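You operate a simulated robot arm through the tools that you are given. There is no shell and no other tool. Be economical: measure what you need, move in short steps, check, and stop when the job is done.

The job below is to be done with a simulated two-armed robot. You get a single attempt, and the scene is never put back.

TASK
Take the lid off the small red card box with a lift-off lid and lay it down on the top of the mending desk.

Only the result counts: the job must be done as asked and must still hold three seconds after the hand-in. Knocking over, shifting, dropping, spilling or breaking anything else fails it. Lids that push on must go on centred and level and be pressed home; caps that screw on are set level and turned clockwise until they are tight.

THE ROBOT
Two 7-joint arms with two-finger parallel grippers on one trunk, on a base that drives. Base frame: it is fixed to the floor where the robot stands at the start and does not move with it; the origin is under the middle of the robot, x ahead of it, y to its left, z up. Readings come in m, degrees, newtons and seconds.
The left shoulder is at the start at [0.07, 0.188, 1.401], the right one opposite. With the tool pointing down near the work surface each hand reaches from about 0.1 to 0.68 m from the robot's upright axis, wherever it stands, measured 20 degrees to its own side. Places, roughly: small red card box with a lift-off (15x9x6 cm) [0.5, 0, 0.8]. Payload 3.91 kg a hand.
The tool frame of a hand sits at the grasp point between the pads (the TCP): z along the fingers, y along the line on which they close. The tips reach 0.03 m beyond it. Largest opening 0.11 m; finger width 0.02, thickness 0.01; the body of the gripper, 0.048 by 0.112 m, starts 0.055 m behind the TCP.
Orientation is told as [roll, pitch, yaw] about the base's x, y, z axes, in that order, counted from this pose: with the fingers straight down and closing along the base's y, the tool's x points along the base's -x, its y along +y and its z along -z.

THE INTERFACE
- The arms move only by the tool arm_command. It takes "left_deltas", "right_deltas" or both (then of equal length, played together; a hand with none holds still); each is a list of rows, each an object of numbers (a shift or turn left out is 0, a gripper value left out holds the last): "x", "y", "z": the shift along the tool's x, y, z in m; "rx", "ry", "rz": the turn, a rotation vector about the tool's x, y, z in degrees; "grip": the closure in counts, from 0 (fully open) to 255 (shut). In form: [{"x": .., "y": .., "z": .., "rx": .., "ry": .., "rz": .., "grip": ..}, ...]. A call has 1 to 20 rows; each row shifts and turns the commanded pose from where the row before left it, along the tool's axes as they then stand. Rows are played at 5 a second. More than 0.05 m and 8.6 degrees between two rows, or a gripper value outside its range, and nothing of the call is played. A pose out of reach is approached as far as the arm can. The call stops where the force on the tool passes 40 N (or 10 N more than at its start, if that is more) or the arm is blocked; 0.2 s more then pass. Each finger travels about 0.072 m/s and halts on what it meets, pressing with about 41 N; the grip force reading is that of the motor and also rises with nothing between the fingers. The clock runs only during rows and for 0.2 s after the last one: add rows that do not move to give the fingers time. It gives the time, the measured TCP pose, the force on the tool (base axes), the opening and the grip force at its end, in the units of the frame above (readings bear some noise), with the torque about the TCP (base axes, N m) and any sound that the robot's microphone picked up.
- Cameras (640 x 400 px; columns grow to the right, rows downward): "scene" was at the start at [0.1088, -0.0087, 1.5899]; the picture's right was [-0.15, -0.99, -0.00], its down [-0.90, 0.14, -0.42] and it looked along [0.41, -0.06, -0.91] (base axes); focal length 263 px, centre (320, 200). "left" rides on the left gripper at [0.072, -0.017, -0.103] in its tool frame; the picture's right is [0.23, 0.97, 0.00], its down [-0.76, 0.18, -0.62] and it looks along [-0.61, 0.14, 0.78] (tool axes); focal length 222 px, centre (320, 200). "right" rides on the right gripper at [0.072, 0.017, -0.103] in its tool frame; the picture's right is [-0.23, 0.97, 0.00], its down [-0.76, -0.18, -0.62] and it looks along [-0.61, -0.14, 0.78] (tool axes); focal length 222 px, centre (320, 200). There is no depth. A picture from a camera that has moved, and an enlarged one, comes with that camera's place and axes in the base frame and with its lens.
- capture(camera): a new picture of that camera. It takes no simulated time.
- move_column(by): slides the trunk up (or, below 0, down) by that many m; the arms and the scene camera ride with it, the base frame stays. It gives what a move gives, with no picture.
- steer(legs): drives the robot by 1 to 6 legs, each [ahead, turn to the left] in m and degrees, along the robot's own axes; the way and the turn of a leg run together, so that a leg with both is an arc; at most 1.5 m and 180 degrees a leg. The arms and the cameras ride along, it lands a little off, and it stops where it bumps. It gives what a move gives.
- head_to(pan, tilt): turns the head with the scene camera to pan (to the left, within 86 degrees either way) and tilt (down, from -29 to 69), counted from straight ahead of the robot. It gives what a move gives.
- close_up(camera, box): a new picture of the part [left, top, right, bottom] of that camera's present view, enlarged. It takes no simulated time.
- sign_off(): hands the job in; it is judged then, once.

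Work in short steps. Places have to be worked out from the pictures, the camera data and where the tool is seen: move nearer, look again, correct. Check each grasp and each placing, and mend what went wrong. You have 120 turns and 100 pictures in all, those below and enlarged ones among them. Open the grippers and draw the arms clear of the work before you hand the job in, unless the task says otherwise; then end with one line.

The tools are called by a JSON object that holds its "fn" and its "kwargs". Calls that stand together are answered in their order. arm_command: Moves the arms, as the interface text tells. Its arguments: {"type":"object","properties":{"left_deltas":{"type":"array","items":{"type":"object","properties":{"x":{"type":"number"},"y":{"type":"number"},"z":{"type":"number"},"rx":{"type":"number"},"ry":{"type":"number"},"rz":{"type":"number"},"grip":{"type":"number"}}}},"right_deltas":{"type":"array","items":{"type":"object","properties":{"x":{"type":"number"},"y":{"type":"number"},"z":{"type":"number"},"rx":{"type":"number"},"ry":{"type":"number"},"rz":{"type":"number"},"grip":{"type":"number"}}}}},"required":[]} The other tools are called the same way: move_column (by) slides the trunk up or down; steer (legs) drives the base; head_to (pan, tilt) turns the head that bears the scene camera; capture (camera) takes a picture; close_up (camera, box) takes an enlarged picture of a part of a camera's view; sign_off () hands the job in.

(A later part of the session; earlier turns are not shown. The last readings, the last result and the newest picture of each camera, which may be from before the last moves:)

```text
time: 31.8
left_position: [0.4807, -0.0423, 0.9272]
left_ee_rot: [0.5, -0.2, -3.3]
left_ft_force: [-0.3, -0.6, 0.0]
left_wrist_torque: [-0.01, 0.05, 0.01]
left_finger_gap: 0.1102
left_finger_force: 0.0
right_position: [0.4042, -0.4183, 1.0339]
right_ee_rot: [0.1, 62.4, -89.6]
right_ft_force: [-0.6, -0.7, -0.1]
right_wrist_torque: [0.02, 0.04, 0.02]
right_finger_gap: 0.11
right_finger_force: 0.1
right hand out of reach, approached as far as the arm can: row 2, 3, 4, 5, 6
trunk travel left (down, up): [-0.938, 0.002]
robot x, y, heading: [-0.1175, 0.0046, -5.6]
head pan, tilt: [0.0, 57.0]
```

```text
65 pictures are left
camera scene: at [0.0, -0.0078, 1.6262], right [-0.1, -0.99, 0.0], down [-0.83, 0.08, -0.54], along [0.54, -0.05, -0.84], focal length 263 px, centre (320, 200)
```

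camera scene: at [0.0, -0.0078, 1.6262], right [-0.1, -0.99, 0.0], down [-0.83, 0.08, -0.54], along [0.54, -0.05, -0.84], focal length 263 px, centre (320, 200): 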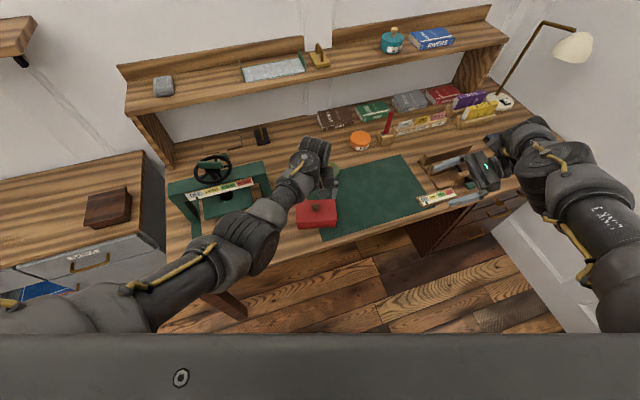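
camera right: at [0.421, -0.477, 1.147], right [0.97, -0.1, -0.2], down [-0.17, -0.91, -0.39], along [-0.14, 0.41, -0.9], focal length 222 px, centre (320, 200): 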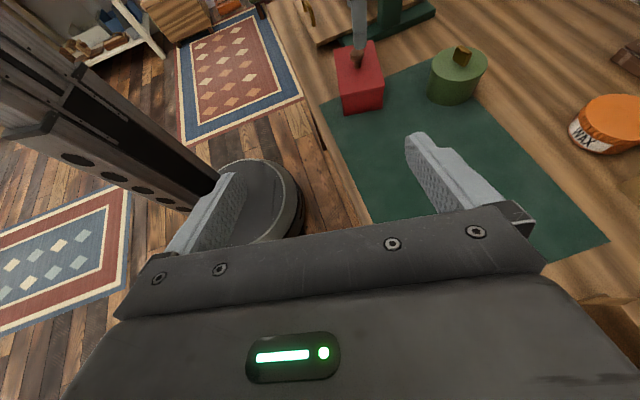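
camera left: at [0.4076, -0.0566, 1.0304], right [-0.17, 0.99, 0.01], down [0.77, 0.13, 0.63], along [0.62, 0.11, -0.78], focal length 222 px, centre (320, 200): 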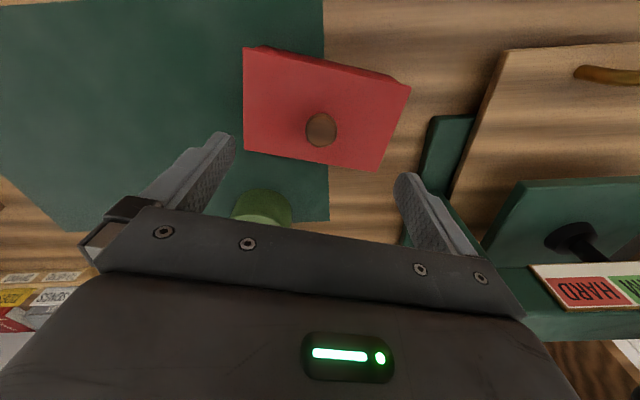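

Tilt 62° reached. I move inward and down toward a spot in front of the box's right end (0.48, -0.24, 0.88).

{"fn": "arm_command", "kwargs": {"right_deltas": [{"z": 0.038, "x": -0.009, "y": 0.013}, {"z": 0.038, "x": -0.009, "y": 0.013}, {"z": 0.038, "x": -0.009, "y": 0.013}, {"z": 0.038, "x": -0.009, "y": 0.013}, {"z": 0.038, "x": -0.009, "y": 0.013}, {"z": 0.038, "x": -0.008, "y": 0.012}, {}]}}

{"fn": "capture", "kwargs": {"camera": "right"}}

{"fn": "capture", "kwargs": {"camera": "scene"}}

```text
time: 33.4
left_position: [0.4806, -0.0414, 0.9278]
left_ee_rot: [0.6, 0.0, -3.3]
left_ft_force: [0.7, 0.9, 0.3]
left_wrist_torque: [-0.01, 0.02, 0.03]
left_finger_gap: 0.1101
left_finger_force: 0.1
right_position: [0.412, -0.3057, 0.9707]
right_ee_rot: [0.1, 62.4, -89.8]
right_ft_force: [0.2, 0.5, -0.9]
right_wrist_torque: [-0.03, -0.04, 0.01]
right_finger_gap: 0.1099
right_finger_force: 0.1
right hand out of reach, approached as far as the arm can: row 1, 2, 3, 4, 5, 6
trunk travel left (down, up): [-0.938, 0.002]
robot x, y, heading: [-0.1172, 0.0041, -5.8]
head pan, tilt: [0.0, 57.0]
```

```text
64 pictures are left
camera right: at [0.4299, -0.3635, 1.0837], right [0.97, -0.1, -0.2], down [-0.17, -0.91, -0.39], along [-0.14, 0.41, -0.9], focal length 222 px, centre (320, 200)
```

right: 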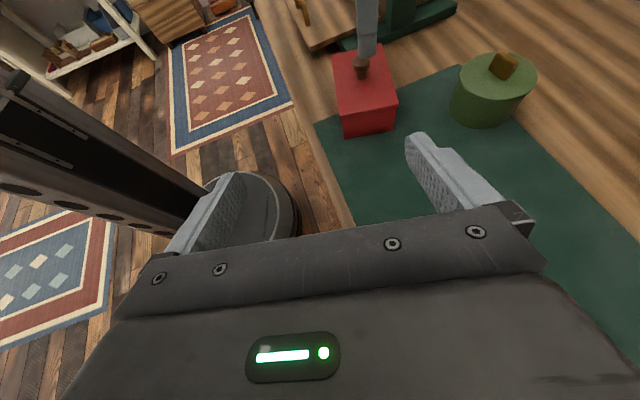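

```text
63 pictures are left
camera scene: at [0.0001, -0.0071, 1.6262], right [-0.1, -0.99, 0.0], down [-0.83, 0.08, -0.54], along [0.54, -0.05, -0.84], focal length 263 px, centre (320, 200)
```

scene: 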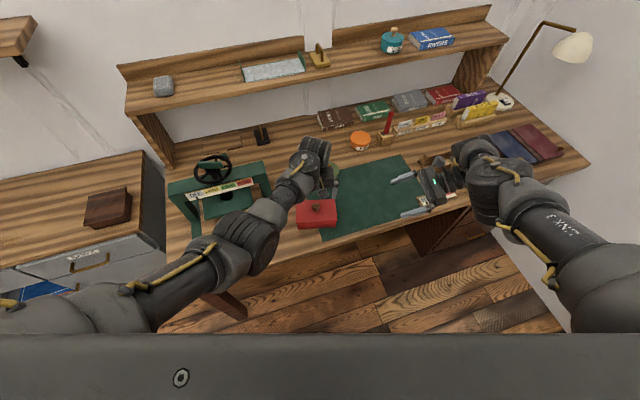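

It only got part of the way; I test whether straight-down motion is free, to learn which direction is limited.

{"fn": "arm_command", "kwargs": {"right_deltas": [{"x": -0.0265, "z": 0.014}, {"x": -0.0265, "z": 0.014}, {"x": -0.0265, "z": 0.014}, {}]}}

```text
time: 34.4
left_position: [0.4814, -0.0409, 0.9276]
left_ee_rot: [0.6, -0.1, -3.3]
left_ft_force: [0.0, 0.7, 0.4]
left_wrist_torque: [-0.02, 0.02, -0.01]
left_finger_gap: 0.1097
left_finger_force: 0.0
right_position: [0.3992, -0.3123, 0.9454]
right_ee_rot: [0.1, 62.5, -89.7]
right_ft_force: [-0.4, 0.6, 0.5]
right_wrist_torque: [0.01, -0.01, -0.02]
right_finger_gap: 0.11
right_finger_force: 0.1
right hand out of reach, approached as far as the arm can: row 1, 2, 3
trunk travel left (down, up): [-0.938, 0.002]
robot x, y, heading: [-0.1217, 0.0022, -5.8]
head pan, tilt: [0.0, 57.0]
```

The right arm is at full stretch, so I need to drive forward and lower the trunk. First I draw the left hand back so it won't pass over the tin when driving.

{"fn": "arm_command", "kwargs": {"left_deltas": [{"x": 0.03}, {"x": 0.03}, {"x": 0.025}, {}]}}

{"fn": "steer", "kwargs": {"legs": [[0.08, 0]]}}

{"fn": "capture", "kwargs": {"camera": "left"}}

```text
time: 35.4
left_position: [0.4078, -0.0295, 0.9312]
left_ee_rot: [1.1, -1.2, -3.0]
left_ft_force: [-1.1, 0.2, -0.8]
left_wrist_torque: [0.01, -0.01, -0.01]
left_finger_gap: 0.1102
left_finger_force: 0.1
right_position: [0.3994, -0.3137, 0.9435]
right_ee_rot: [0.0, 62.3, -89.6]
right_ft_force: [-0.4, 0.2, 0.2]
right_wrist_torque: [0.02, -0.02, 0.0]
right_finger_gap: 0.1101
right_finger_force: 0.1
trunk travel left (down, up): [-0.938, 0.002]
robot x, y, heading: [-0.1175, 0.0034, -6.0]
head pan, tilt: [0.0, 57.0]
```

```text
time: 36.4
left_position: [0.4692, -0.0336, 0.9298]
left_ee_rot: [1.5, -1.2, -3.1]
left_ft_force: [-0.2, 0.1, -0.5]
left_wrist_torque: [-0.02, -0.06, -0.01]
left_finger_gap: 0.1099
left_finger_force: 0.1
right_position: [0.469, -0.322, 0.9507]
right_ee_rot: [1.5, 62.4, -88.6]
right_ft_force: [-0.4, 0.2, 0.2]
right_wrist_torque: [-0.02, 0.02, -0.03]
right_finger_gap: 0.1103
right_finger_force: 0.2
trunk travel left (down, up): [-0.938, 0.002]
robot x, y, heading: [-0.0397, 0.0001, -5.6]
head pan, tilt: [0.0, 57.0]
```

```text
62 pictures are left
camera left: at [0.3945, -0.0489, 1.0311], right [-0.17, 0.98, 0.02], down [0.76, 0.12, 0.64], along [0.63, 0.13, -0.77], focal length 222 px, centre (320, 200)
```

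left: 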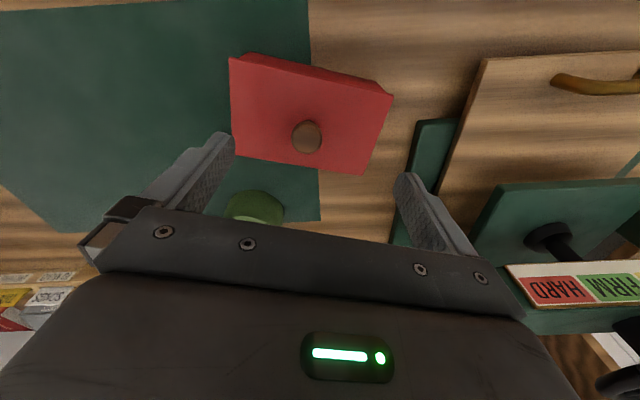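

I try the right hand again from here toward (0.48, -0.22, 0.85).

{"fn": "arm_command", "kwargs": {"right_deltas": [{"x": -0.007, "z": 0.022, "y": 0.003}, {"x": -0.007, "z": 0.022, "y": 0.003}, {"x": -0.007, "z": 0.022, "y": 0.003}, {"x": -0.007, "z": 0.022, "y": 0.003}, {"x": -0.007, "z": 0.022}, {"x": -0.007, "z": 0.022}, {}]}}

{"fn": "capture", "kwargs": {"camera": "scene"}}

{"fn": "capture", "kwargs": {"camera": "right"}}

```text
time: 38.0
left_position: [0.4781, -0.0332, 0.9249]
left_ee_rot: [1.6, -0.7, -3.0]
left_ft_force: [0.3, -0.1, -0.7]
left_wrist_torque: [-0.02, -0.01, 0.02]
left_finger_gap: 0.1102
left_finger_force: 0.0
right_position: [0.4812, -0.2434, 0.9148]
right_ee_rot: [0.2, 62.4, -89.5]
right_ft_force: [-0.4, -0.9, 0.3]
right_wrist_torque: [0.01, 0.01, 0.0]
right_finger_gap: 0.1098
right_finger_force: 0.1
right hand out of reach, approached as far as the arm can: row 1, 2, 3, 4, 5, 6
trunk travel left (down, up): [-0.938, 0.002]
robot x, y, heading: [-0.0419, -0.0042, -5.9]
head pan, tilt: [0.0, 57.0]
```

```text
61 pictures are left
camera scene: at [0.08, -0.0152, 1.6261], right [-0.1, -0.99, 0.0], down [-0.83, 0.08, -0.54], along [0.54, -0.05, -0.84], focal length 263 px, centre (320, 200)
```

scene: 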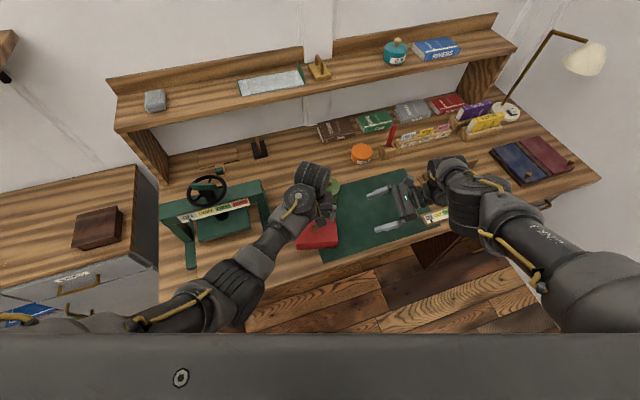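

```text
60 pictures are left
camera right: at [0.4983, -0.3016, 1.0289], right [0.97, -0.1, -0.2], down [-0.17, -0.91, -0.39], along [-0.14, 0.41, -0.9], focal length 222 px, centre (320, 200)
```

right: 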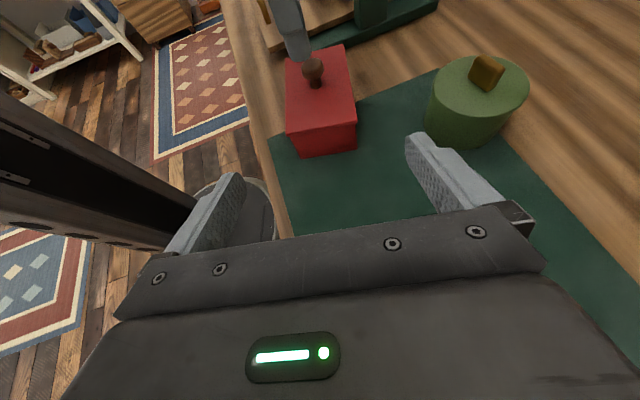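

The stretch limit of the right arm fits about 0.66 m shoulder-to-wrist; a tilt of ~45-50° would bring the wrist higher and into reach. I look at the box's end to see how thick the lid rim is.

{"fn": "close_up", "kwargs": {"camera": "right", "box": [260, 30, 400, 170]}}

```text
2.86 times, centred on (330, 100) of right
camera zoom: at [0.4983, -0.3016, 1.0289], right [0.97, -0.1, -0.2], down [-0.17, -0.91, -0.39], along [-0.14, 0.41, -0.9], focal length 635 px, centre (291, 486)
```

zoom: 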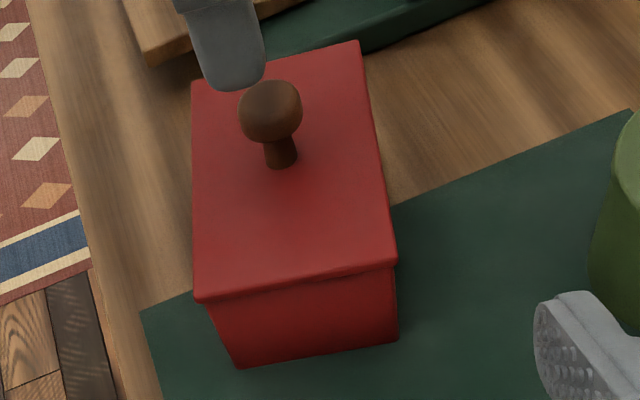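

The lid is a thin slab (~5 mm) with ~3 mm overhang over a tall body, so fingers coming in at about 48° can grip the body under the rim. I reduce the tilt and drive forward 3.5 cm.

{"fn": "arm_command", "kwargs": {"right_deltas": [{"ry": -7.2}, {"ry": -7.2}, {}], "left_deltas": [{"x": 0.015}, {"x": 0.01}, {}]}}

{"fn": "steer", "kwargs": {"legs": [[0.035, 0]]}}

```text
time: 38.8
left_position: [0.4532, -0.0329, 0.9262]
left_ee_rot: [1.6, -0.7, -3.1]
left_ft_force: [-0.3, 0.2, -0.1]
left_wrist_torque: [-0.02, 0.01, -0.01]
left_finger_gap: 0.1102
left_finger_force: 0.0
right_position: [0.4828, -0.2444, 0.9125]
right_ee_rot: [0.7, 49.9, -89.7]
right_ft_force: [0.6, -0.3, -0.3]
right_wrist_torque: [0.03, 0.03, -0.01]
right_finger_gap: 0.1101
right_finger_force: 0.0
right hand out of reach, approached as far as the arm can: row 2
trunk travel left (down, up): [-0.938, 0.002]
robot x, y, heading: [-0.0376, -0.0043, -5.9]
head pan, tilt: [0.0, 57.0]
```

```text
time: 39.7
left_position: [0.4787, -0.0345, 0.9271]
left_ee_rot: [1.7, -0.9, -3.2]
left_ft_force: [-0.2, 0.7, 0.7]
left_wrist_torque: [-0.05, -0.08, 0.0]
left_finger_gap: 0.1099
left_finger_force: 0.0
right_position: [0.5103, -0.2452, 0.9154]
right_ee_rot: [1.3, 49.9, -89.2]
right_ft_force: [-0.9, 0.1, 0.7]
right_wrist_torque: [0.0, -0.01, -0.05]
right_finger_gap: 0.1099
right_finger_force: 0.1
trunk travel left (down, up): [-0.938, 0.002]
robot x, y, heading: [-0.0008, -0.0059, -5.5]
head pan, tilt: [0.0, 57.0]
```

Now I bring the right hand toward (0.481, -0.175, 0.83), just in front of the box's end.

{"fn": "arm_command", "kwargs": {"right_deltas": [{"x": -0.005, "z": 0.027, "y": -0.008}, {"x": -0.005, "z": 0.027, "y": -0.007}, {"x": -0.005, "z": 0.027, "y": -0.007}, {"x": -0.005, "z": 0.027, "y": -0.007}, {}]}}

{"fn": "capture", "kwargs": {"camera": "right"}}

{"fn": "capture", "kwargs": {"camera": "scene"}}

```text
time: 40.9
left_position: [0.4829, -0.0332, 0.9236]
left_ee_rot: [1.8, -0.6, -3.2]
left_ft_force: [-0.3, -1.0, -0.5]
left_wrist_torque: [-0.01, -0.05, 0.0]
left_finger_gap: 0.11
left_finger_force: 0.1
right_position: [0.488, -0.1774, 0.8291]
right_ee_rot: [0.8, 50.0, -89.8]
right_ft_force: [0.3, -0.2, 0.6]
right_wrist_torque: [0.0, -0.03, -0.01]
right_finger_gap: 0.1101
right_finger_force: 0.0
trunk travel left (down, up): [-0.938, 0.002]
robot x, y, heading: [-0.0054, -0.0099, -6.1]
head pan, tilt: [0.0, 57.0]
```

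```text
58 pictures are left
camera right: at [0.5038, -0.2099, 0.9515], right [0.97, -0.15, -0.17], down [-0.18, -0.97, -0.18], along [-0.13, 0.21, -0.97], focal length 222 px, centre (320, 200)
```

right: 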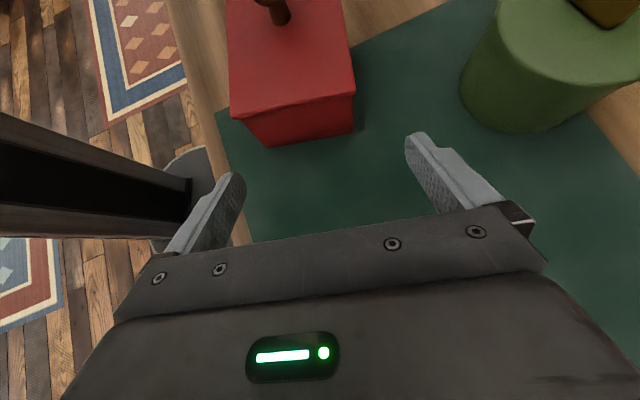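

```text
57 pictures are left
camera scene: at [0.1115, -0.0197, 1.6264], right [-0.1, -0.99, 0.0], down [-0.83, 0.09, -0.55], along [0.54, -0.05, -0.84], focal length 263 px, centre (320, 200)
```

scene: 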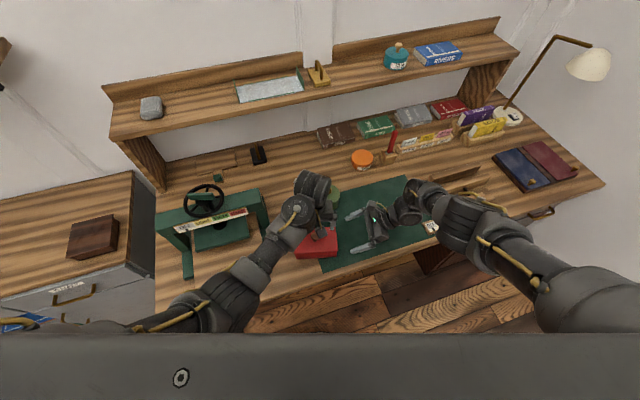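

No reach limit now. The box centre is about 1 cm toward -x from the hand's plane; I shift that and increase the tilt to 58° for a flatter entry.

{"fn": "arm_command", "kwargs": {"right_deltas": [{"y": -0.009, "ry": 4}, {"ry": 4}, {}]}}

{"fn": "capture", "kwargs": {"camera": "right"}}

```text
time: 41.7
left_position: [0.4843, -0.0326, 0.9229]
left_ee_rot: [1.8, -0.5, -3.1]
left_ft_force: [-1.3, -0.8, 0.3]
left_wrist_torque: [0.02, 0.01, -0.04]
left_finger_gap: 0.11
left_finger_force: 0.0
right_position: [0.4811, -0.1775, 0.8269]
right_ee_rot: [0.7, 54.0, -89.7]
right_ft_force: [0.5, 0.6, 0.8]
right_wrist_torque: [-0.02, 0.0, 0.01]
right_finger_gap: 0.11
right_finger_force: 0.1
right hand out of reach, approached as far as the arm can: row 2
trunk travel left (down, up): [-0.938, 0.002]
robot x, y, heading: [-0.009, -0.0045, -5.6]
head pan, tilt: [0.0, 57.0]
```

```text
56 pictures are left
camera right: at [0.4962, -0.2179, 0.9481], right [0.97, -0.14, -0.18], down [-0.18, -0.95, -0.25], along [-0.13, 0.28, -0.95], focal length 222 px, centre (320, 200)
```

right: 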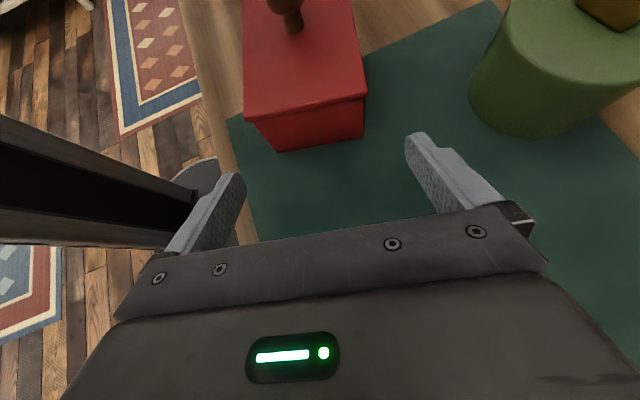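

Centred now (tilt 54°, at the limit). I lower the trunk by 3.2 cm, which brings the fingertips to just above the mat beside the box.

{"fn": "move_column", "kwargs": {"by": -0.032}}

{"fn": "capture", "kwargs": {"camera": "right"}}

{"fn": "capture", "kwargs": {"camera": "left"}}

```text
time: 42.5
left_position: [0.4831, -0.0338, 0.8922]
left_ee_rot: [1.8, -0.5, -3.1]
left_ft_force: [-0.3, -0.5, -0.2]
left_wrist_torque: [-0.02, 0.04, 0.0]
left_finger_gap: 0.1101
left_finger_force: 0.1
right_position: [0.4801, -0.1779, 0.7956]
right_ee_rot: [0.8, 53.9, -89.7]
right_ft_force: [-0.2, -0.1, 0.2]
right_wrist_torque: [-0.04, 0.02, -0.04]
right_finger_gap: 0.1098
right_finger_force: 0.0
trunk travel left (down, up): [-0.906, 0.034]
robot x, y, heading: [-0.0055, -0.0054, -5.9]
head pan, tilt: [0.0, 57.0]
```

```text
55 pictures are left
camera right: at [0.4957, -0.218, 0.9166], right [0.97, -0.14, -0.18], down [-0.18, -0.95, -0.25], along [-0.13, 0.28, -0.95], focal length 222 px, centre (320, 200)
```

right: 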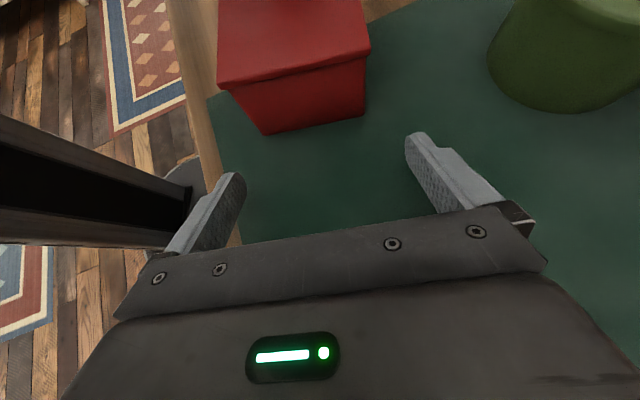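

```text
54 pictures are left
camera left: at [0.4102, -0.0499, 0.993], right [-0.17, 0.98, 0.03], down [0.76, 0.12, 0.64], along [0.62, 0.13, -0.77], focal length 222 px, centre (320, 200)
```

left: 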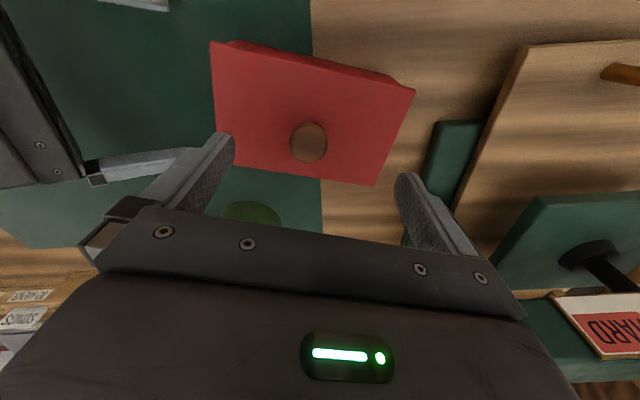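

Fingers will straddle the box with about 1 cm either side. I shift 2 mm and slide in horizontally by 5.8 cm.

{"fn": "arm_command", "kwargs": {"right_deltas": [{"y": -0.002}, {"x": 0.0114, "z": 0.0156}, {"x": 0.0114, "z": 0.0156}, {"x": 0.0113, "z": 0.0157}, {}]}}

{"fn": "capture", "kwargs": {"camera": "right"}}

{"fn": "capture", "kwargs": {"camera": "left"}}

```text
time: 43.7
left_position: [0.4847, -0.0333, 0.8911]
left_ee_rot: [1.8, -0.5, -3.2]
left_ft_force: [0.9, -0.3, -0.2]
left_wrist_torque: [-0.01, 0.0, -0.01]
left_finger_gap: 0.1099
left_finger_force: 0.1
right_position: [0.4791, -0.1203, 0.7958]
right_ee_rot: [0.6, 53.9, -89.7]
right_ft_force: [-0.3, 0.7, 0.2]
right_wrist_torque: [-0.01, 0.0, 0.01]
right_finger_gap: 0.1096
right_finger_force: 0.1
trunk travel left (down, up): [-0.906, 0.034]
robot x, y, heading: [-0.0066, -0.01, -5.4]
head pan, tilt: [0.0, 57.0]
```

```text
53 pictures are left
camera right: at [0.4934, -0.1609, 0.9169], right [0.97, -0.14, -0.18], down [-0.18, -0.95, -0.25], along [-0.13, 0.28, -0.95], focal length 222 px, centre (320, 200)
```

right: 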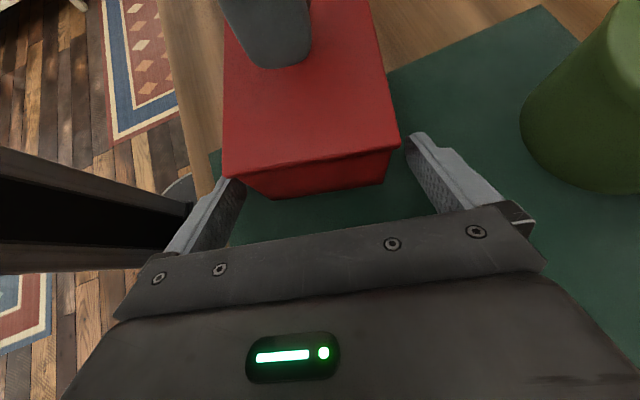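

```text
52 pictures are left
camera left: at [0.4104, -0.05, 0.9929], right [-0.17, 0.98, 0.03], down [0.76, 0.12, 0.64], along [0.62, 0.13, -0.77], focal length 222 px, centre (320, 200)
```

left: 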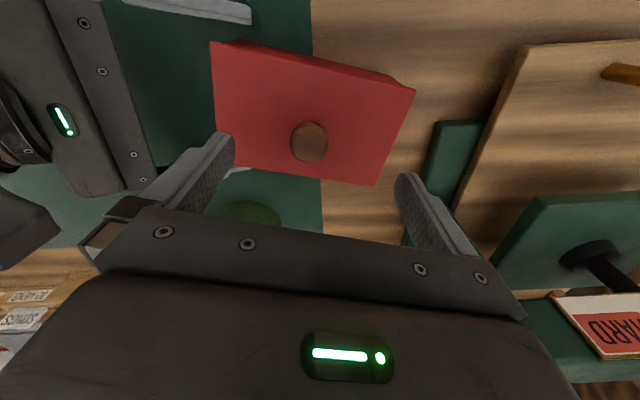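

The fingers straddle the body below the rim. I push 7 mm further along the fingers and close gently.

{"fn": "arm_command", "kwargs": {"right_deltas": [{"z": 0.007}, {"grip": 30}, {"grip": 60}, {"grip": 100}, {"grip": 150}, {"grip": 255}, {}, {}]}}

{"fn": "capture", "kwargs": {"camera": "right"}}

{"fn": "capture", "kwargs": {"camera": "left"}}

```text
time: 45.5
left_position: [0.4847, -0.0342, 0.8899]
left_ee_rot: [1.7, -0.5, -3.2]
left_ft_force: [0.3, 0.4, 0.5]
left_wrist_torque: [0.02, 0.01, -0.04]
left_finger_gap: 0.1098
left_finger_force: 0.1
right_position: [0.4781, -0.1154, 0.7913]
right_ee_rot: [0.8, 54.0, -89.8]
right_ft_force: [0.4, 1.0, 0.3]
right_wrist_torque: [0.0, 0.03, -0.05]
right_finger_gap: 0.0842
right_finger_force: 41.3
trunk travel left (down, up): [-0.906, 0.034]
robot x, y, heading: [-0.0048, -0.0116, -5.8]
head pan, tilt: [0.0, 57.0]
```

```text
51 pictures are left
camera right: at [0.4939, -0.1552, 0.9125], right [0.97, -0.14, -0.18], down [-0.18, -0.95, -0.25], along [-0.13, 0.28, -0.95], focal length 222 px, centre (320, 200)
```

right: 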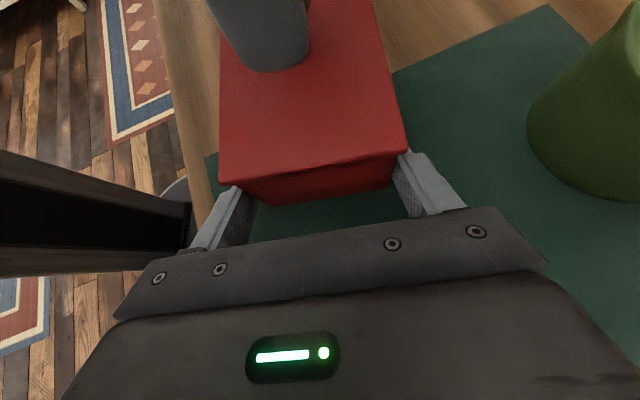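

```text
50 pictures are left
camera left: at [0.4105, -0.0499, 0.9928], right [-0.17, 0.98, 0.03], down [0.76, 0.12, 0.64], along [0.62, 0.13, -0.77], focal length 222 px, centre (320, 200)
```

left: 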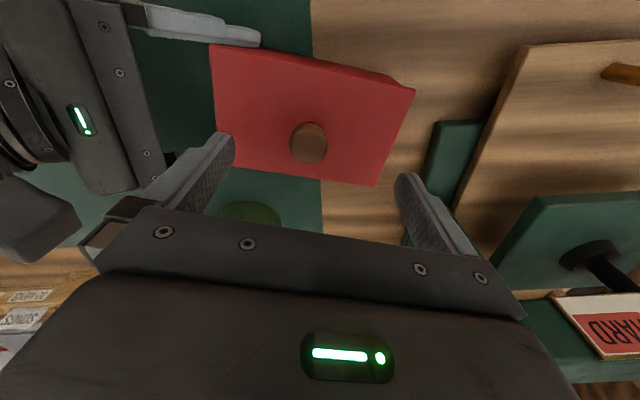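

The body is held at 84 mm (the rim is wider) and nothing moved. The knob is at (0.479, -0.043); I level and centre the left hand over it and lower to grasp height.

{"fn": "arm_command", "kwargs": {"left_deltas": [{"rx": 1.7, "ry": 0.5}, {"x": 0.005, "y": -0.0085}, {"z": 0.011}, {"z": 0.011}, {"z": 0.011}, {}]}}

{"fn": "close_up", "kwargs": {"camera": "left", "box": [160, 60, 480, 260]}}

```text
time: 46.9
left_position: [0.4893, -0.0227, 0.8557]
left_ee_rot: [1.7, -0.7, -2.5]
left_ft_force: [0.3, 1.3, 0.2]
left_wrist_torque: [0.04, -0.02, 0.0]
left_finger_gap: 0.1098
left_finger_force: 0.2
right_position: [0.4784, -0.1145, 0.7914]
right_ee_rot: [0.7, 54.1, -89.6]
right_ft_force: [-0.4, -0.4, 1.7]
right_wrist_torque: [0.03, 0.09, -0.02]
right_finger_gap: 0.084
right_finger_force: 41.3
trunk travel left (down, up): [-0.906, 0.034]
robot x, y, heading: [-0.0035, -0.0074, -5.9]
head pan, tilt: [0.0, 57.0]
```

```text
2.00 times, centred on (320, 160) of left
camera zoom: at [0.4152, -0.0398, 0.9568], right [-0.18, 0.98, 0.03], down [0.76, 0.13, 0.64], along [0.62, 0.14, -0.77], focal length 444 px, centre (320, 280)
```

zoom: 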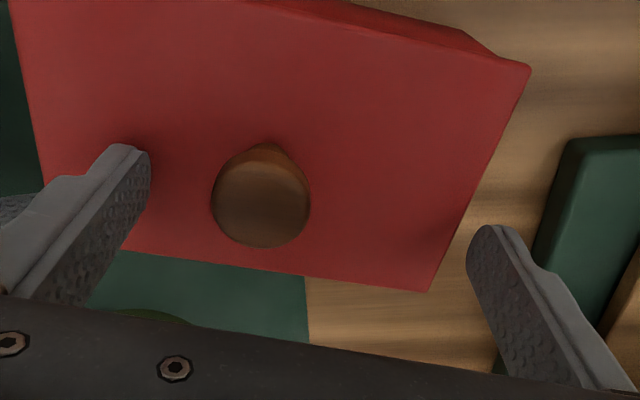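

The left hand is at a joint limit 2 cm short of centre. I raise it slightly and yaw it -24°, which should relieve the wrist for the cross-body reach, then recentre.

{"fn": "arm_command", "kwargs": {"left_deltas": [{"z": -0.025}, {"rz": 8}, {"rz": 8}, {"rz": 8}, {}]}}

{"fn": "arm_command", "kwargs": {"left_deltas": [{"x": 0.006, "y": -0.007}, {"y": -0.007, "rx": 1.5}, {"y": -0.007}, {}]}}

{"fn": "capture", "kwargs": {"camera": "left"}}

```text
time: 48.1
left_position: [0.4827, -0.0258, 0.8773]
left_ee_rot: [1.4, 0.5, -26.6]
left_ft_force: [0.5, -0.1, 0.5]
left_wrist_torque: [-0.02, -0.03, -0.03]
left_finger_gap: 0.11
left_finger_force: 0.0
right_position: [0.4791, -0.1143, 0.7912]
right_ee_rot: [0.7, 53.9, -89.7]
right_ft_force: [-0.1, -0.8, 0.7]
right_wrist_torque: [0.0, 0.09, -0.03]
right_finger_gap: 0.0842
right_finger_force: 41.1
trunk travel left (down, up): [-0.906, 0.034]
robot x, y, heading: [-0.0024, -0.0036, -5.6]
head pan, tilt: [0.0, 57.0]
```

```text
time: 49.3
left_position: [0.4822, -0.0277, 0.8794]
left_ee_rot: [1.6, -0.2, -26.0]
left_ft_force: [0.0, -0.3, -0.3]
left_wrist_torque: [0.01, -0.02, 0.0]
left_finger_gap: 0.11
left_finger_force: 0.0
right_position: [0.4781, -0.1143, 0.7921]
right_ee_rot: [0.5, 53.9, -89.8]
right_ft_force: [-0.1, -1.0, 1.7]
right_wrist_torque: [-0.01, 0.09, 0.03]
right_finger_gap: 0.0842
right_finger_force: 41.0
trunk travel left (down, up): [-0.906, 0.034]
robot x, y, heading: [-0.0042, -0.0088, -5.8]
head pan, tilt: [0.0, 57.0]
stopped in row 4 (left hand): the arm was blocked; the commanded pose is now the measured one
```

```text
48 pictures are left
camera left: at [0.41, -0.0126, 0.9823], right [0.22, 0.97, 0.03], down [0.75, -0.19, 0.63], along [0.62, -0.12, -0.78], focal length 222 px, centre (320, 200)
```

left: 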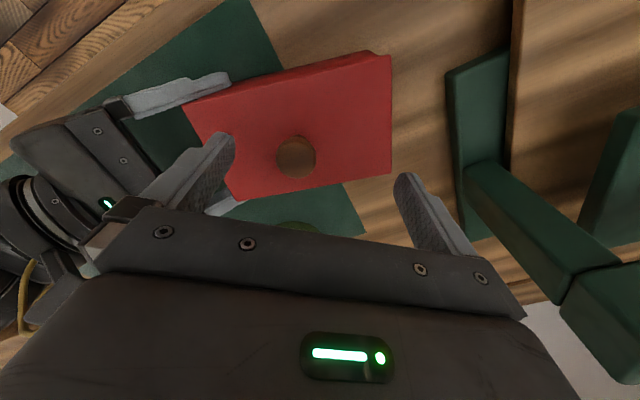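

The left arm is blocked by its own limits about 1.5 cm short. I need the base ~3 cm further right: I release and withdraw the right hand, raise both, then do a short back–turn–forward–turn shuffle.

{"fn": "arm_command", "kwargs": {"left_deltas": [{"z": -0.02}, {"z": -0.02}, {}, {}, {}, {}, {}, {}, {}, {}, {}], "right_deltas": [{"grip": 100}, {"grip": 0}, {}, {}, {"z": -0.007}, {"x": -0.0114, "z": -0.0156}, {"x": -0.0114, "z": -0.0156}, {"x": -0.0113, "z": -0.0157}, {"x": 0.024, "z": -0.018}, {"x": 0.024, "z": -0.018}, {"x": 0.024, "z": -0.018}]}}

{"fn": "capture", "kwargs": {"camera": "scene"}}

```text
time: 51.7
left_position: [0.4837, -0.0279, 0.9198]
left_ee_rot: [1.6, -0.2, -25.9]
left_ft_force: [1.0, -0.3, 0.1]
left_wrist_torque: [0.01, 0.01, 0.0]
left_finger_gap: 0.11
left_finger_force: 0.1
right_position: [0.4762, -0.1781, 0.8874]
right_ee_rot: [0.7, 53.9, -89.5]
right_ft_force: [0.1, 0.1, 1.0]
right_wrist_torque: [0.01, -0.02, 0.0]
right_finger_gap: 0.11
right_finger_force: 0.0
trunk travel left (down, up): [-0.906, 0.034]
robot x, y, heading: [-0.0073, -0.0051, -5.6]
head pan, tilt: [0.0, 57.0]
```

```text
47 pictures are left
camera scene: at [0.1134, -0.0186, 1.5942], right [-0.1, -0.99, 0.0], down [-0.83, 0.08, -0.54], along [0.54, -0.06, -0.84], focal length 263 px, centre (320, 200)
```

scene: 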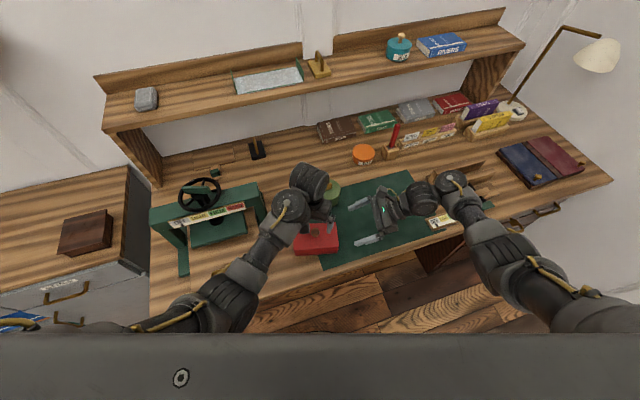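

Box undisturbed. I raise the right hand another 4 cm and do the shuffle.

{"fn": "arm_command", "kwargs": {"right_deltas": [{"x": 0.016, "z": -0.012}, {"x": 0.016, "z": -0.012}, {}]}}

{"fn": "steer", "kwargs": {"legs": [[-0.12, 0], [0, -16], [0.12, 0]]}}

{"fn": "capture", "kwargs": {"camera": "scene"}}

```text
time: 52.5
left_position: [0.4831, -0.0277, 0.9202]
left_ee_rot: [1.7, -0.2, -25.9]
left_ft_force: [-1.3, 0.0, 0.7]
left_wrist_torque: [0.01, 0.01, 0.0]
left_finger_gap: 0.11
left_finger_force: 0.0
right_position: [0.4907, -0.183, 0.9053]
right_ee_rot: [0.8, 54.0, -89.5]
right_ft_force: [-0.7, 0.1, -1.3]
right_wrist_torque: [0.0, 0.01, 0.0]
right_finger_gap: 0.11
right_finger_force: 0.0
right hand out of reach, approached as far as the arm can: row 1, 2
trunk travel left (down, up): [-0.906, 0.034]
robot x, y, heading: [-0.0058, -0.0083, -5.7]
head pan, tilt: [0.0, 57.0]
```

```text
time: 55.5
left_position: [0.4493, -0.1907, 0.9198]
left_ee_rot: [1.8, -0.2, -41.9]
left_ft_force: [0.0, 0.5, -0.6]
left_wrist_torque: [0.03, -0.01, -0.01]
left_finger_gap: 0.1097
left_finger_force: 0.0
right_position: [0.4131, -0.3437, 0.905]
right_ee_rot: [0.9, 54.2, -105.5]
right_ft_force: [0.2, 0.1, 0.0]
right_wrist_torque: [0.03, -0.02, -0.01]
right_finger_gap: 0.11
right_finger_force: 0.0
trunk travel left (down, up): [-0.906, 0.034]
robot x, y, heading: [-0.0139, -0.0374, -21.7]
head pan, tilt: [0.0, 57.0]
```

```text
46 pictures are left
camera scene: at [0.0945, -0.0833, 1.5943], right [-0.37, -0.93, 0.0], down [-0.78, 0.31, -0.55], along [0.51, -0.2, -0.84], focal length 263 px, centre (320, 200)
```

scene: 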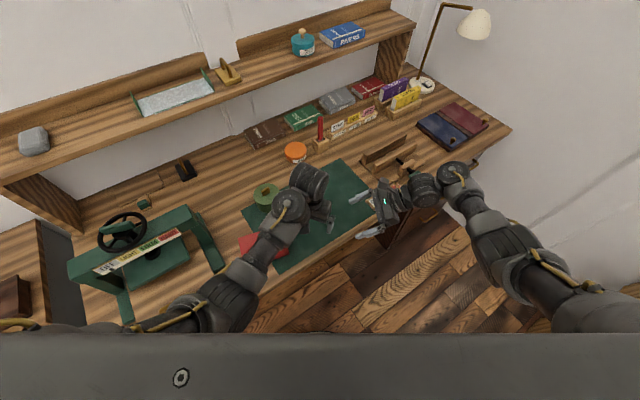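

The base is now 3 cm further right. I turn back left 15°.

{"fn": "steer", "kwargs": {"legs": [[0, 15]]}}

{"fn": "capture", "kwargs": {"camera": "left"}}

{"fn": "capture", "kwargs": {"camera": "right"}}

```text
time: 56.8
left_position: [0.4736, -0.0685, 0.9189]
left_ee_rot: [1.7, -0.1, -26.9]
left_ft_force: [-0.4, 0.6, -0.2]
left_wrist_torque: [0.03, 0.01, 0.03]
left_finger_gap: 0.11
left_finger_force: 0.1
right_position: [0.4775, -0.223, 0.9049]
right_ee_rot: [0.8, 54.1, -90.7]
right_ft_force: [-0.9, 0.6, 0.6]
right_wrist_torque: [0.0, 0.0, 0.02]
right_finger_gap: 0.1102
right_finger_force: 0.1
trunk travel left (down, up): [-0.906, 0.034]
robot x, y, heading: [-0.013, -0.0378, -6.9]
head pan, tilt: [0.0, 57.0]
```

```text
45 pictures are left
camera left: at [0.4004, -0.0533, 1.0215], right [0.24, 0.97, 0.03], down [0.75, -0.2, 0.63], along [0.62, -0.13, -0.78], focal length 222 px, centre (320, 200)
```

left: 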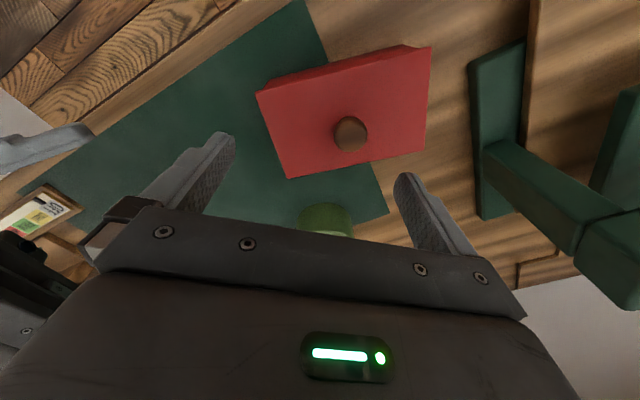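

```text
44 pictures are left
camera right: at [0.4926, -0.2654, 1.0248], right [0.97, -0.15, -0.18], down [-0.2, -0.95, -0.25], along [-0.13, 0.28, -0.95], focal length 222 px, centre (320, 200)
```

right: 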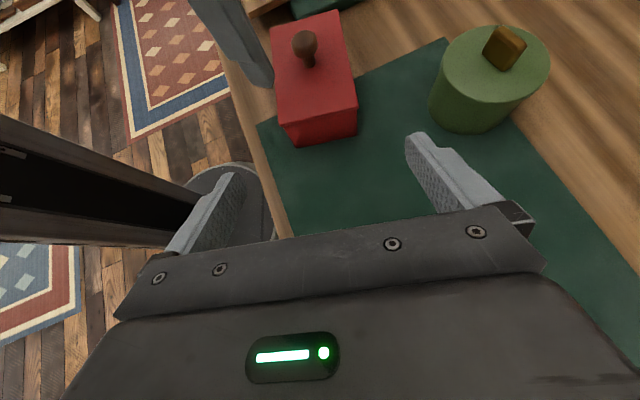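

I level the left hand, centre it over the knob and lower to grasp height to verify the reach.

{"fn": "arm_command", "kwargs": {"left_deltas": [{"rx": 1.7}, {"x": 0.0035, "y": 0.013}, {"x": 0.0035, "y": 0.0126}, {"z": 0.02}, {"z": 0.02}, {"z": 0.02}, {}]}}

{"fn": "close_up", "kwargs": {"camera": "left", "box": [160, 60, 480, 260]}}

```text
time: 58.4
left_position: [0.4791, -0.0427, 0.8594]
left_ee_rot: [0.0, 0.0, -27.0]
left_ft_force: [0.5, 0.8, 0.7]
left_wrist_torque: [-0.02, 0.02, 0.01]
left_finger_gap: 0.11
left_finger_force: 0.0
right_position: [0.4777, -0.2246, 0.9039]
right_ee_rot: [0.9, 54.0, -90.5]
right_ft_force: [-0.2, -0.2, -0.5]
right_wrist_torque: [0.03, -0.02, -0.05]
right_finger_gap: 0.1098
right_finger_force: 0.1
trunk travel left (down, up): [-0.906, 0.034]
robot x, y, heading: [-0.0139, -0.0366, -7.1]
head pan, tilt: [0.0, 57.0]
```

```text
2.00 times, centred on (320, 160) of left
camera zoom: at [0.4074, -0.0249, 0.962], right [0.24, 0.97, 0.0], down [0.76, -0.19, 0.62], along [0.61, -0.15, -0.78], focal length 444 px, centre (320, 280)
```

zoom: 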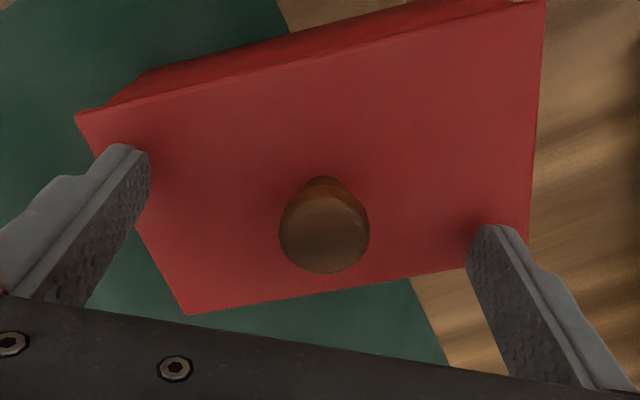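

The left hand reaches perfectly now. I bring the right hand back down beside the box.

{"fn": "arm_command", "kwargs": {"right_deltas": [{"x": -0.0151, "z": 0.0254}, {"x": -0.0151, "z": 0.0254}, {"x": -0.0151, "z": 0.0254}, {"x": -0.0151, "z": 0.0253}, {}]}}

{"fn": "capture", "kwargs": {"camera": "right"}}

```text
time: 59.6
left_position: [0.4795, -0.0432, 0.8595]
left_ee_rot: [0.1, -0.1, -26.9]
left_ft_force: [-0.4, -1.4, 0.8]
left_wrist_torque: [-0.03, -0.02, 0.01]
left_finger_gap: 0.11
left_finger_force: 0.0
right_position: [0.4793, -0.1818, 0.8054]
right_ee_rot: [0.9, 54.1, -90.5]
right_ft_force: [-0.9, -0.3, -0.1]
right_wrist_torque: [0.02, 0.0, 0.01]
right_finger_gap: 0.1101
right_finger_force: 0.1
right hand out of reach, approached as far as the arm can: row 4
trunk travel left (down, up): [-0.906, 0.034]
robot x, y, heading: [-0.0157, -0.0392, -7.1]
head pan, tilt: [0.0, 57.0]
```

```text
42 pictures are left
camera right: at [0.4939, -0.2234, 0.9262], right [0.97, -0.16, -0.17], down [-0.2, -0.95, -0.25], along [-0.13, 0.28, -0.95], focal length 222 px, centre (320, 200)
```

right: 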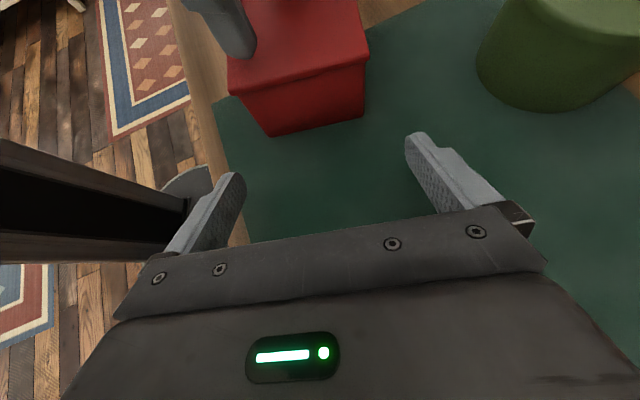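

Slightly short on height, but moving inward frees reach. I slide in to the earlier gripping place.

{"fn": "arm_command", "kwargs": {"right_deltas": [{"x": 0.006, "z": 0.0155, "y": -0.001}, {"x": 0.007, "z": 0.0155}, {"x": 0.007, "z": 0.0151}, {"x": 0.0072, "z": 0.0151}, {}]}}

{"fn": "capture", "kwargs": {"camera": "right"}}

```text
time: 60.8
left_position: [0.4791, -0.0428, 0.8583]
left_ee_rot: [0.0, -0.1, -26.9]
left_ft_force: [0.0, -1.0, 0.4]
left_wrist_torque: [-0.01, 0.0, -0.02]
left_finger_gap: 0.1101
left_finger_force: 0.1
right_position: [0.4877, -0.1452, 0.8074]
right_ee_rot: [0.9, 53.8, -90.5]
right_ft_force: [-0.1, 0.8, 0.2]
right_wrist_torque: [0.04, 0.0, -0.02]
right_finger_gap: 0.1101
right_finger_force: 0.0
right hand out of reach, approached as far as the arm can: row 2, 3, 4
trunk travel left (down, up): [-0.906, 0.034]
robot x, y, heading: [-0.0135, -0.0414, -6.8]
head pan, tilt: [0.0, 57.0]
```

```text
41 pictures are left
camera right: at [0.5014, -0.186, 0.9285], right [0.97, -0.16, -0.17], down [-0.2, -0.95, -0.25], along [-0.13, 0.28, -0.95], focal length 222 px, centre (320, 200)
```

right: 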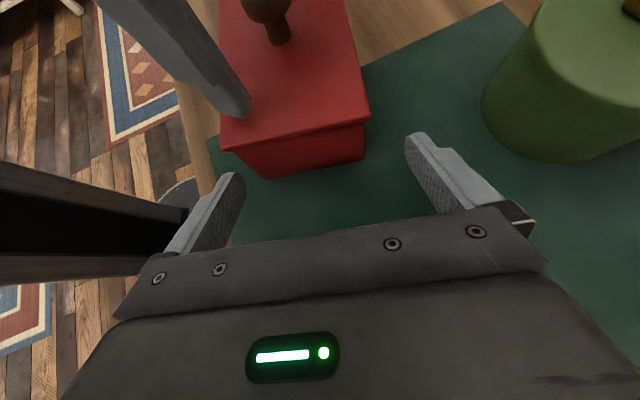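

Now the right arm is the limited one (~3 cm short). A compromise: turn the base ~4.5° left, and let the left hand lean a few degrees about the knob. I withdraw both hands a little first.

{"fn": "arm_command", "kwargs": {"left_deltas": [{"z": -0.02}, {"z": -0.02}, {"z": -0.02}, {"rz": -8}, {"rz": -8}], "right_deltas": [{"x": -0.012, "z": -0.016}, {"x": -0.012, "z": -0.016}, {"x": 0.016, "z": -0.012}, {"x": 0.016, "z": -0.012}, {}]}}

{"fn": "steer", "kwargs": {"legs": [[0, 4.5]]}}

{"fn": "capture", "kwargs": {"camera": "right"}}

```text
time: 62.0
left_position: [0.4778, -0.0416, 0.9192]
left_ee_rot: [-0.1, -0.1, -10.9]
left_ft_force: [-0.8, 0.6, -0.1]
left_wrist_torque: [-0.01, 0.02, 0.0]
left_finger_gap: 0.1099
left_finger_force: 0.0
right_position: [0.4872, -0.1862, 0.8407]
right_ee_rot: [0.8, 54.1, -90.6]
right_ft_force: [0.1, -0.1, 0.3]
right_wrist_torque: [-0.01, -0.02, 0.0]
right_finger_gap: 0.1099
right_finger_force: 0.1
right hand out of reach, approached as far as the arm can: row 2, 4
trunk travel left (down, up): [-0.906, 0.034]
robot x, y, heading: [-0.0157, -0.0405, -6.8]
head pan, tilt: [0.0, 57.0]
```

```text
time: 62.8
left_position: [0.4775, -0.0064, 0.9199]
left_ee_rot: [0.1, -0.1, -6.4]
left_ft_force: [-0.5, 0.5, -0.1]
left_wrist_torque: [0.01, 0.0, 0.01]
left_finger_gap: 0.1101
left_finger_force: 0.1
right_position: [0.4975, -0.1485, 0.8403]
right_ee_rot: [0.7, 54.2, -86.2]
right_ft_force: [-0.2, 0.1, -0.9]
right_wrist_torque: [-0.02, -0.03, -0.02]
right_finger_gap: 0.1101
right_finger_force: 0.0
trunk travel left (down, up): [-0.906, 0.034]
robot x, y, heading: [-0.0116, -0.0414, -2.5]
head pan, tilt: [0.0, 57.0]
```

```text
40 pictures are left
camera right: at [0.5149, -0.1888, 0.9606], right [0.98, -0.08, -0.18], down [-0.12, -0.96, -0.26], along [-0.15, 0.27, -0.95], focal length 222 px, centre (320, 200)
```

right: 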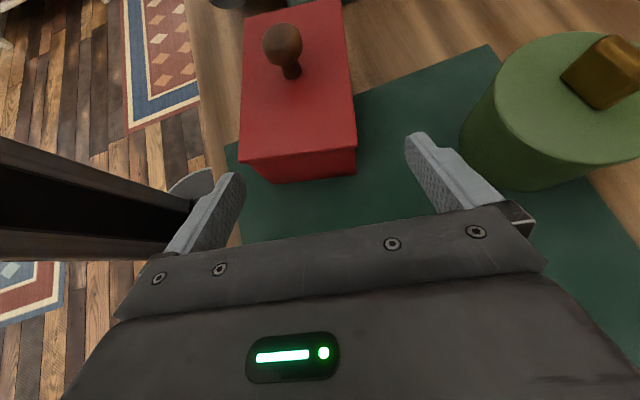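

I correct the right hand's yaw and x, and bring it to (0.478, -0.17, 0.795).

{"fn": "arm_command", "kwargs": {"right_deltas": [{"rx": -3.1, "rz": 2.2, "x": -0.0147, "z": -0.0202}, {"y": -0.0195}, {"x": -0.018, "z": 0.013}, {"x": -0.018, "z": 0.013}, {}]}}

{"fn": "capture", "kwargs": {"camera": "right"}}

```text
time: 64.0
left_position: [0.4762, -0.0044, 0.9211]
left_ee_rot: [0.0, -0.3, -6.5]
left_ft_force: [-0.2, 1.0, -0.1]
left_wrist_torque: [0.02, -0.02, 0.02]
left_finger_gap: 0.1102
left_finger_force: 0.1
right_position: [0.4806, -0.1541, 0.7989]
right_ee_rot: [1.4, 53.6, -90.4]
right_ft_force: [-0.1, -0.6, 0.3]
right_wrist_torque: [0.0, 0.0, 0.02]
right_finger_gap: 0.1102
right_finger_force: 0.1
right hand out of reach, approached as far as the arm can: row 1, 2, 4
trunk travel left (down, up): [-0.906, 0.034]
robot x, y, heading: [-0.0154, -0.0394, -2.2]
head pan, tilt: [0.0, 57.0]
```

```text
39 pictures are left
camera right: at [0.4947, -0.1955, 0.9199], right [0.97, -0.16, -0.17], down [-0.2, -0.95, -0.25], along [-0.12, 0.27, -0.95], focal length 222 px, centre (320, 200)
```

right: 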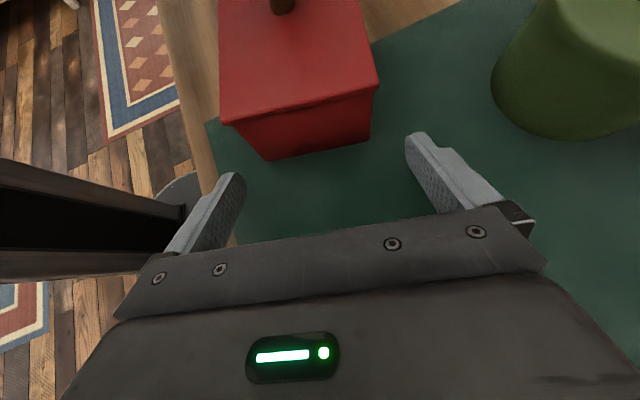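

Good position. I slide in the last 38 mm.

{"fn": "arm_command", "kwargs": {"right_deltas": [{"x": 0.0053, "z": 0.0118, "y": -0.002}, {"x": 0.0053, "z": 0.0118}, {"x": 0.0052, "z": 0.0118}, {}]}}

{"fn": "capture", "kwargs": {"camera": "right"}}

```text
time: 65.0
left_position: [0.4774, -0.004, 0.9191]
left_ee_rot: [-0.1, -0.1, -6.5]
left_ft_force: [0.6, 0.3, 0.8]
left_wrist_torque: [0.02, 0.01, 0.01]
left_finger_gap: 0.1099
left_finger_force: 0.1
right_position: [0.4766, -0.1151, 0.7864]
right_ee_rot: [0.7, 54.1, -90.0]
right_ft_force: [0.3, 0.8, -0.5]
right_wrist_torque: [-0.01, 0.0, 0.0]
right_finger_gap: 0.11
right_finger_force: 0.1
trunk travel left (down, up): [-0.906, 0.034]
robot x, y, heading: [-0.018, -0.0388, -2.6]
head pan, tilt: [0.0, 57.0]
```

```text
38 pictures are left
camera right: at [0.493, -0.1566, 0.9072], right [0.97, -0.14, -0.18], down [-0.19, -0.95, -0.25], along [-0.13, 0.28, -0.95], focal length 222 px, centre (320, 200)
```

right: 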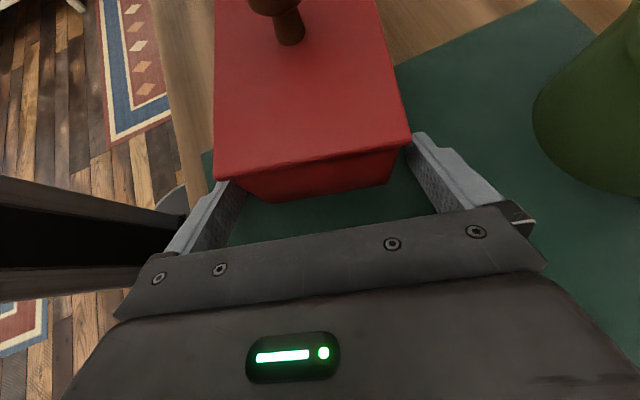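

Inside cleanly; I lift the right hand 4 mm for clearance above the mat and lean the left hand 7° while moving it over the knob.

{"fn": "arm_command", "kwargs": {"right_deltas": [{"x": 0.0032, "z": -0.0024}, {}, {}, {}, {}], "left_deltas": [{"rx": 7}, {"y": -0.013, "x": -0.002, "z": 0.0015}, {"y": -0.0125, "x": -0.002, "z": 0.0015}, {"y": -0.0125, "x": -0.002, "z": 0.0015}, {}]}}

{"fn": "capture", "kwargs": {"camera": "left"}}

```text
time: 66.4
left_position: [0.4816, 0.0003, 0.8998]
left_ee_rot: [-3.1, 0.6, -5.2]
left_ft_force: [-0.2, 0.4, 0.5]
left_wrist_torque: [-0.01, 0.04, -0.01]
left_finger_gap: 0.1099
left_finger_force: 0.0
right_position: [0.4766, -0.1157, 0.7916]
right_ee_rot: [0.6, 54.1, -89.9]
right_ft_force: [0.0, -0.5, -0.2]
right_wrist_torque: [-0.01, -0.03, 0.02]
right_finger_gap: 0.1098
right_finger_force: 0.0
trunk travel left (down, up): [-0.906, 0.034]
robot x, y, heading: [-0.0147, -0.0392, -2.1]
head pan, tilt: [0.0, 57.0]
stopped in row 5 (left hand): the arm was blocked; the commanded pose is now the measured one
```

```text
37 pictures are left
camera left: at [0.4101, -0.0039, 1.0043], right [-0.14, 0.99, -0.05], down [0.78, 0.14, 0.6], along [0.6, 0.05, -0.8], focal length 222 px, centre (320, 200)
```

left: 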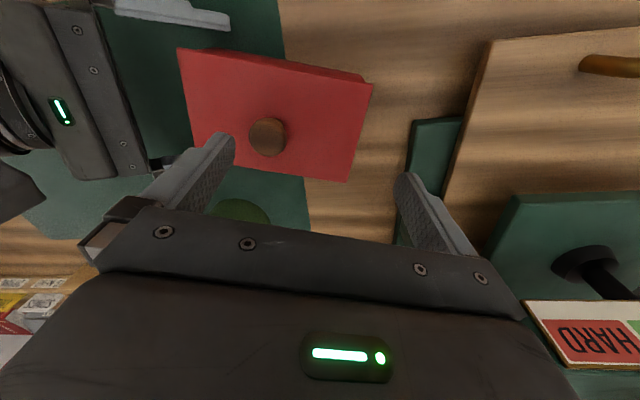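

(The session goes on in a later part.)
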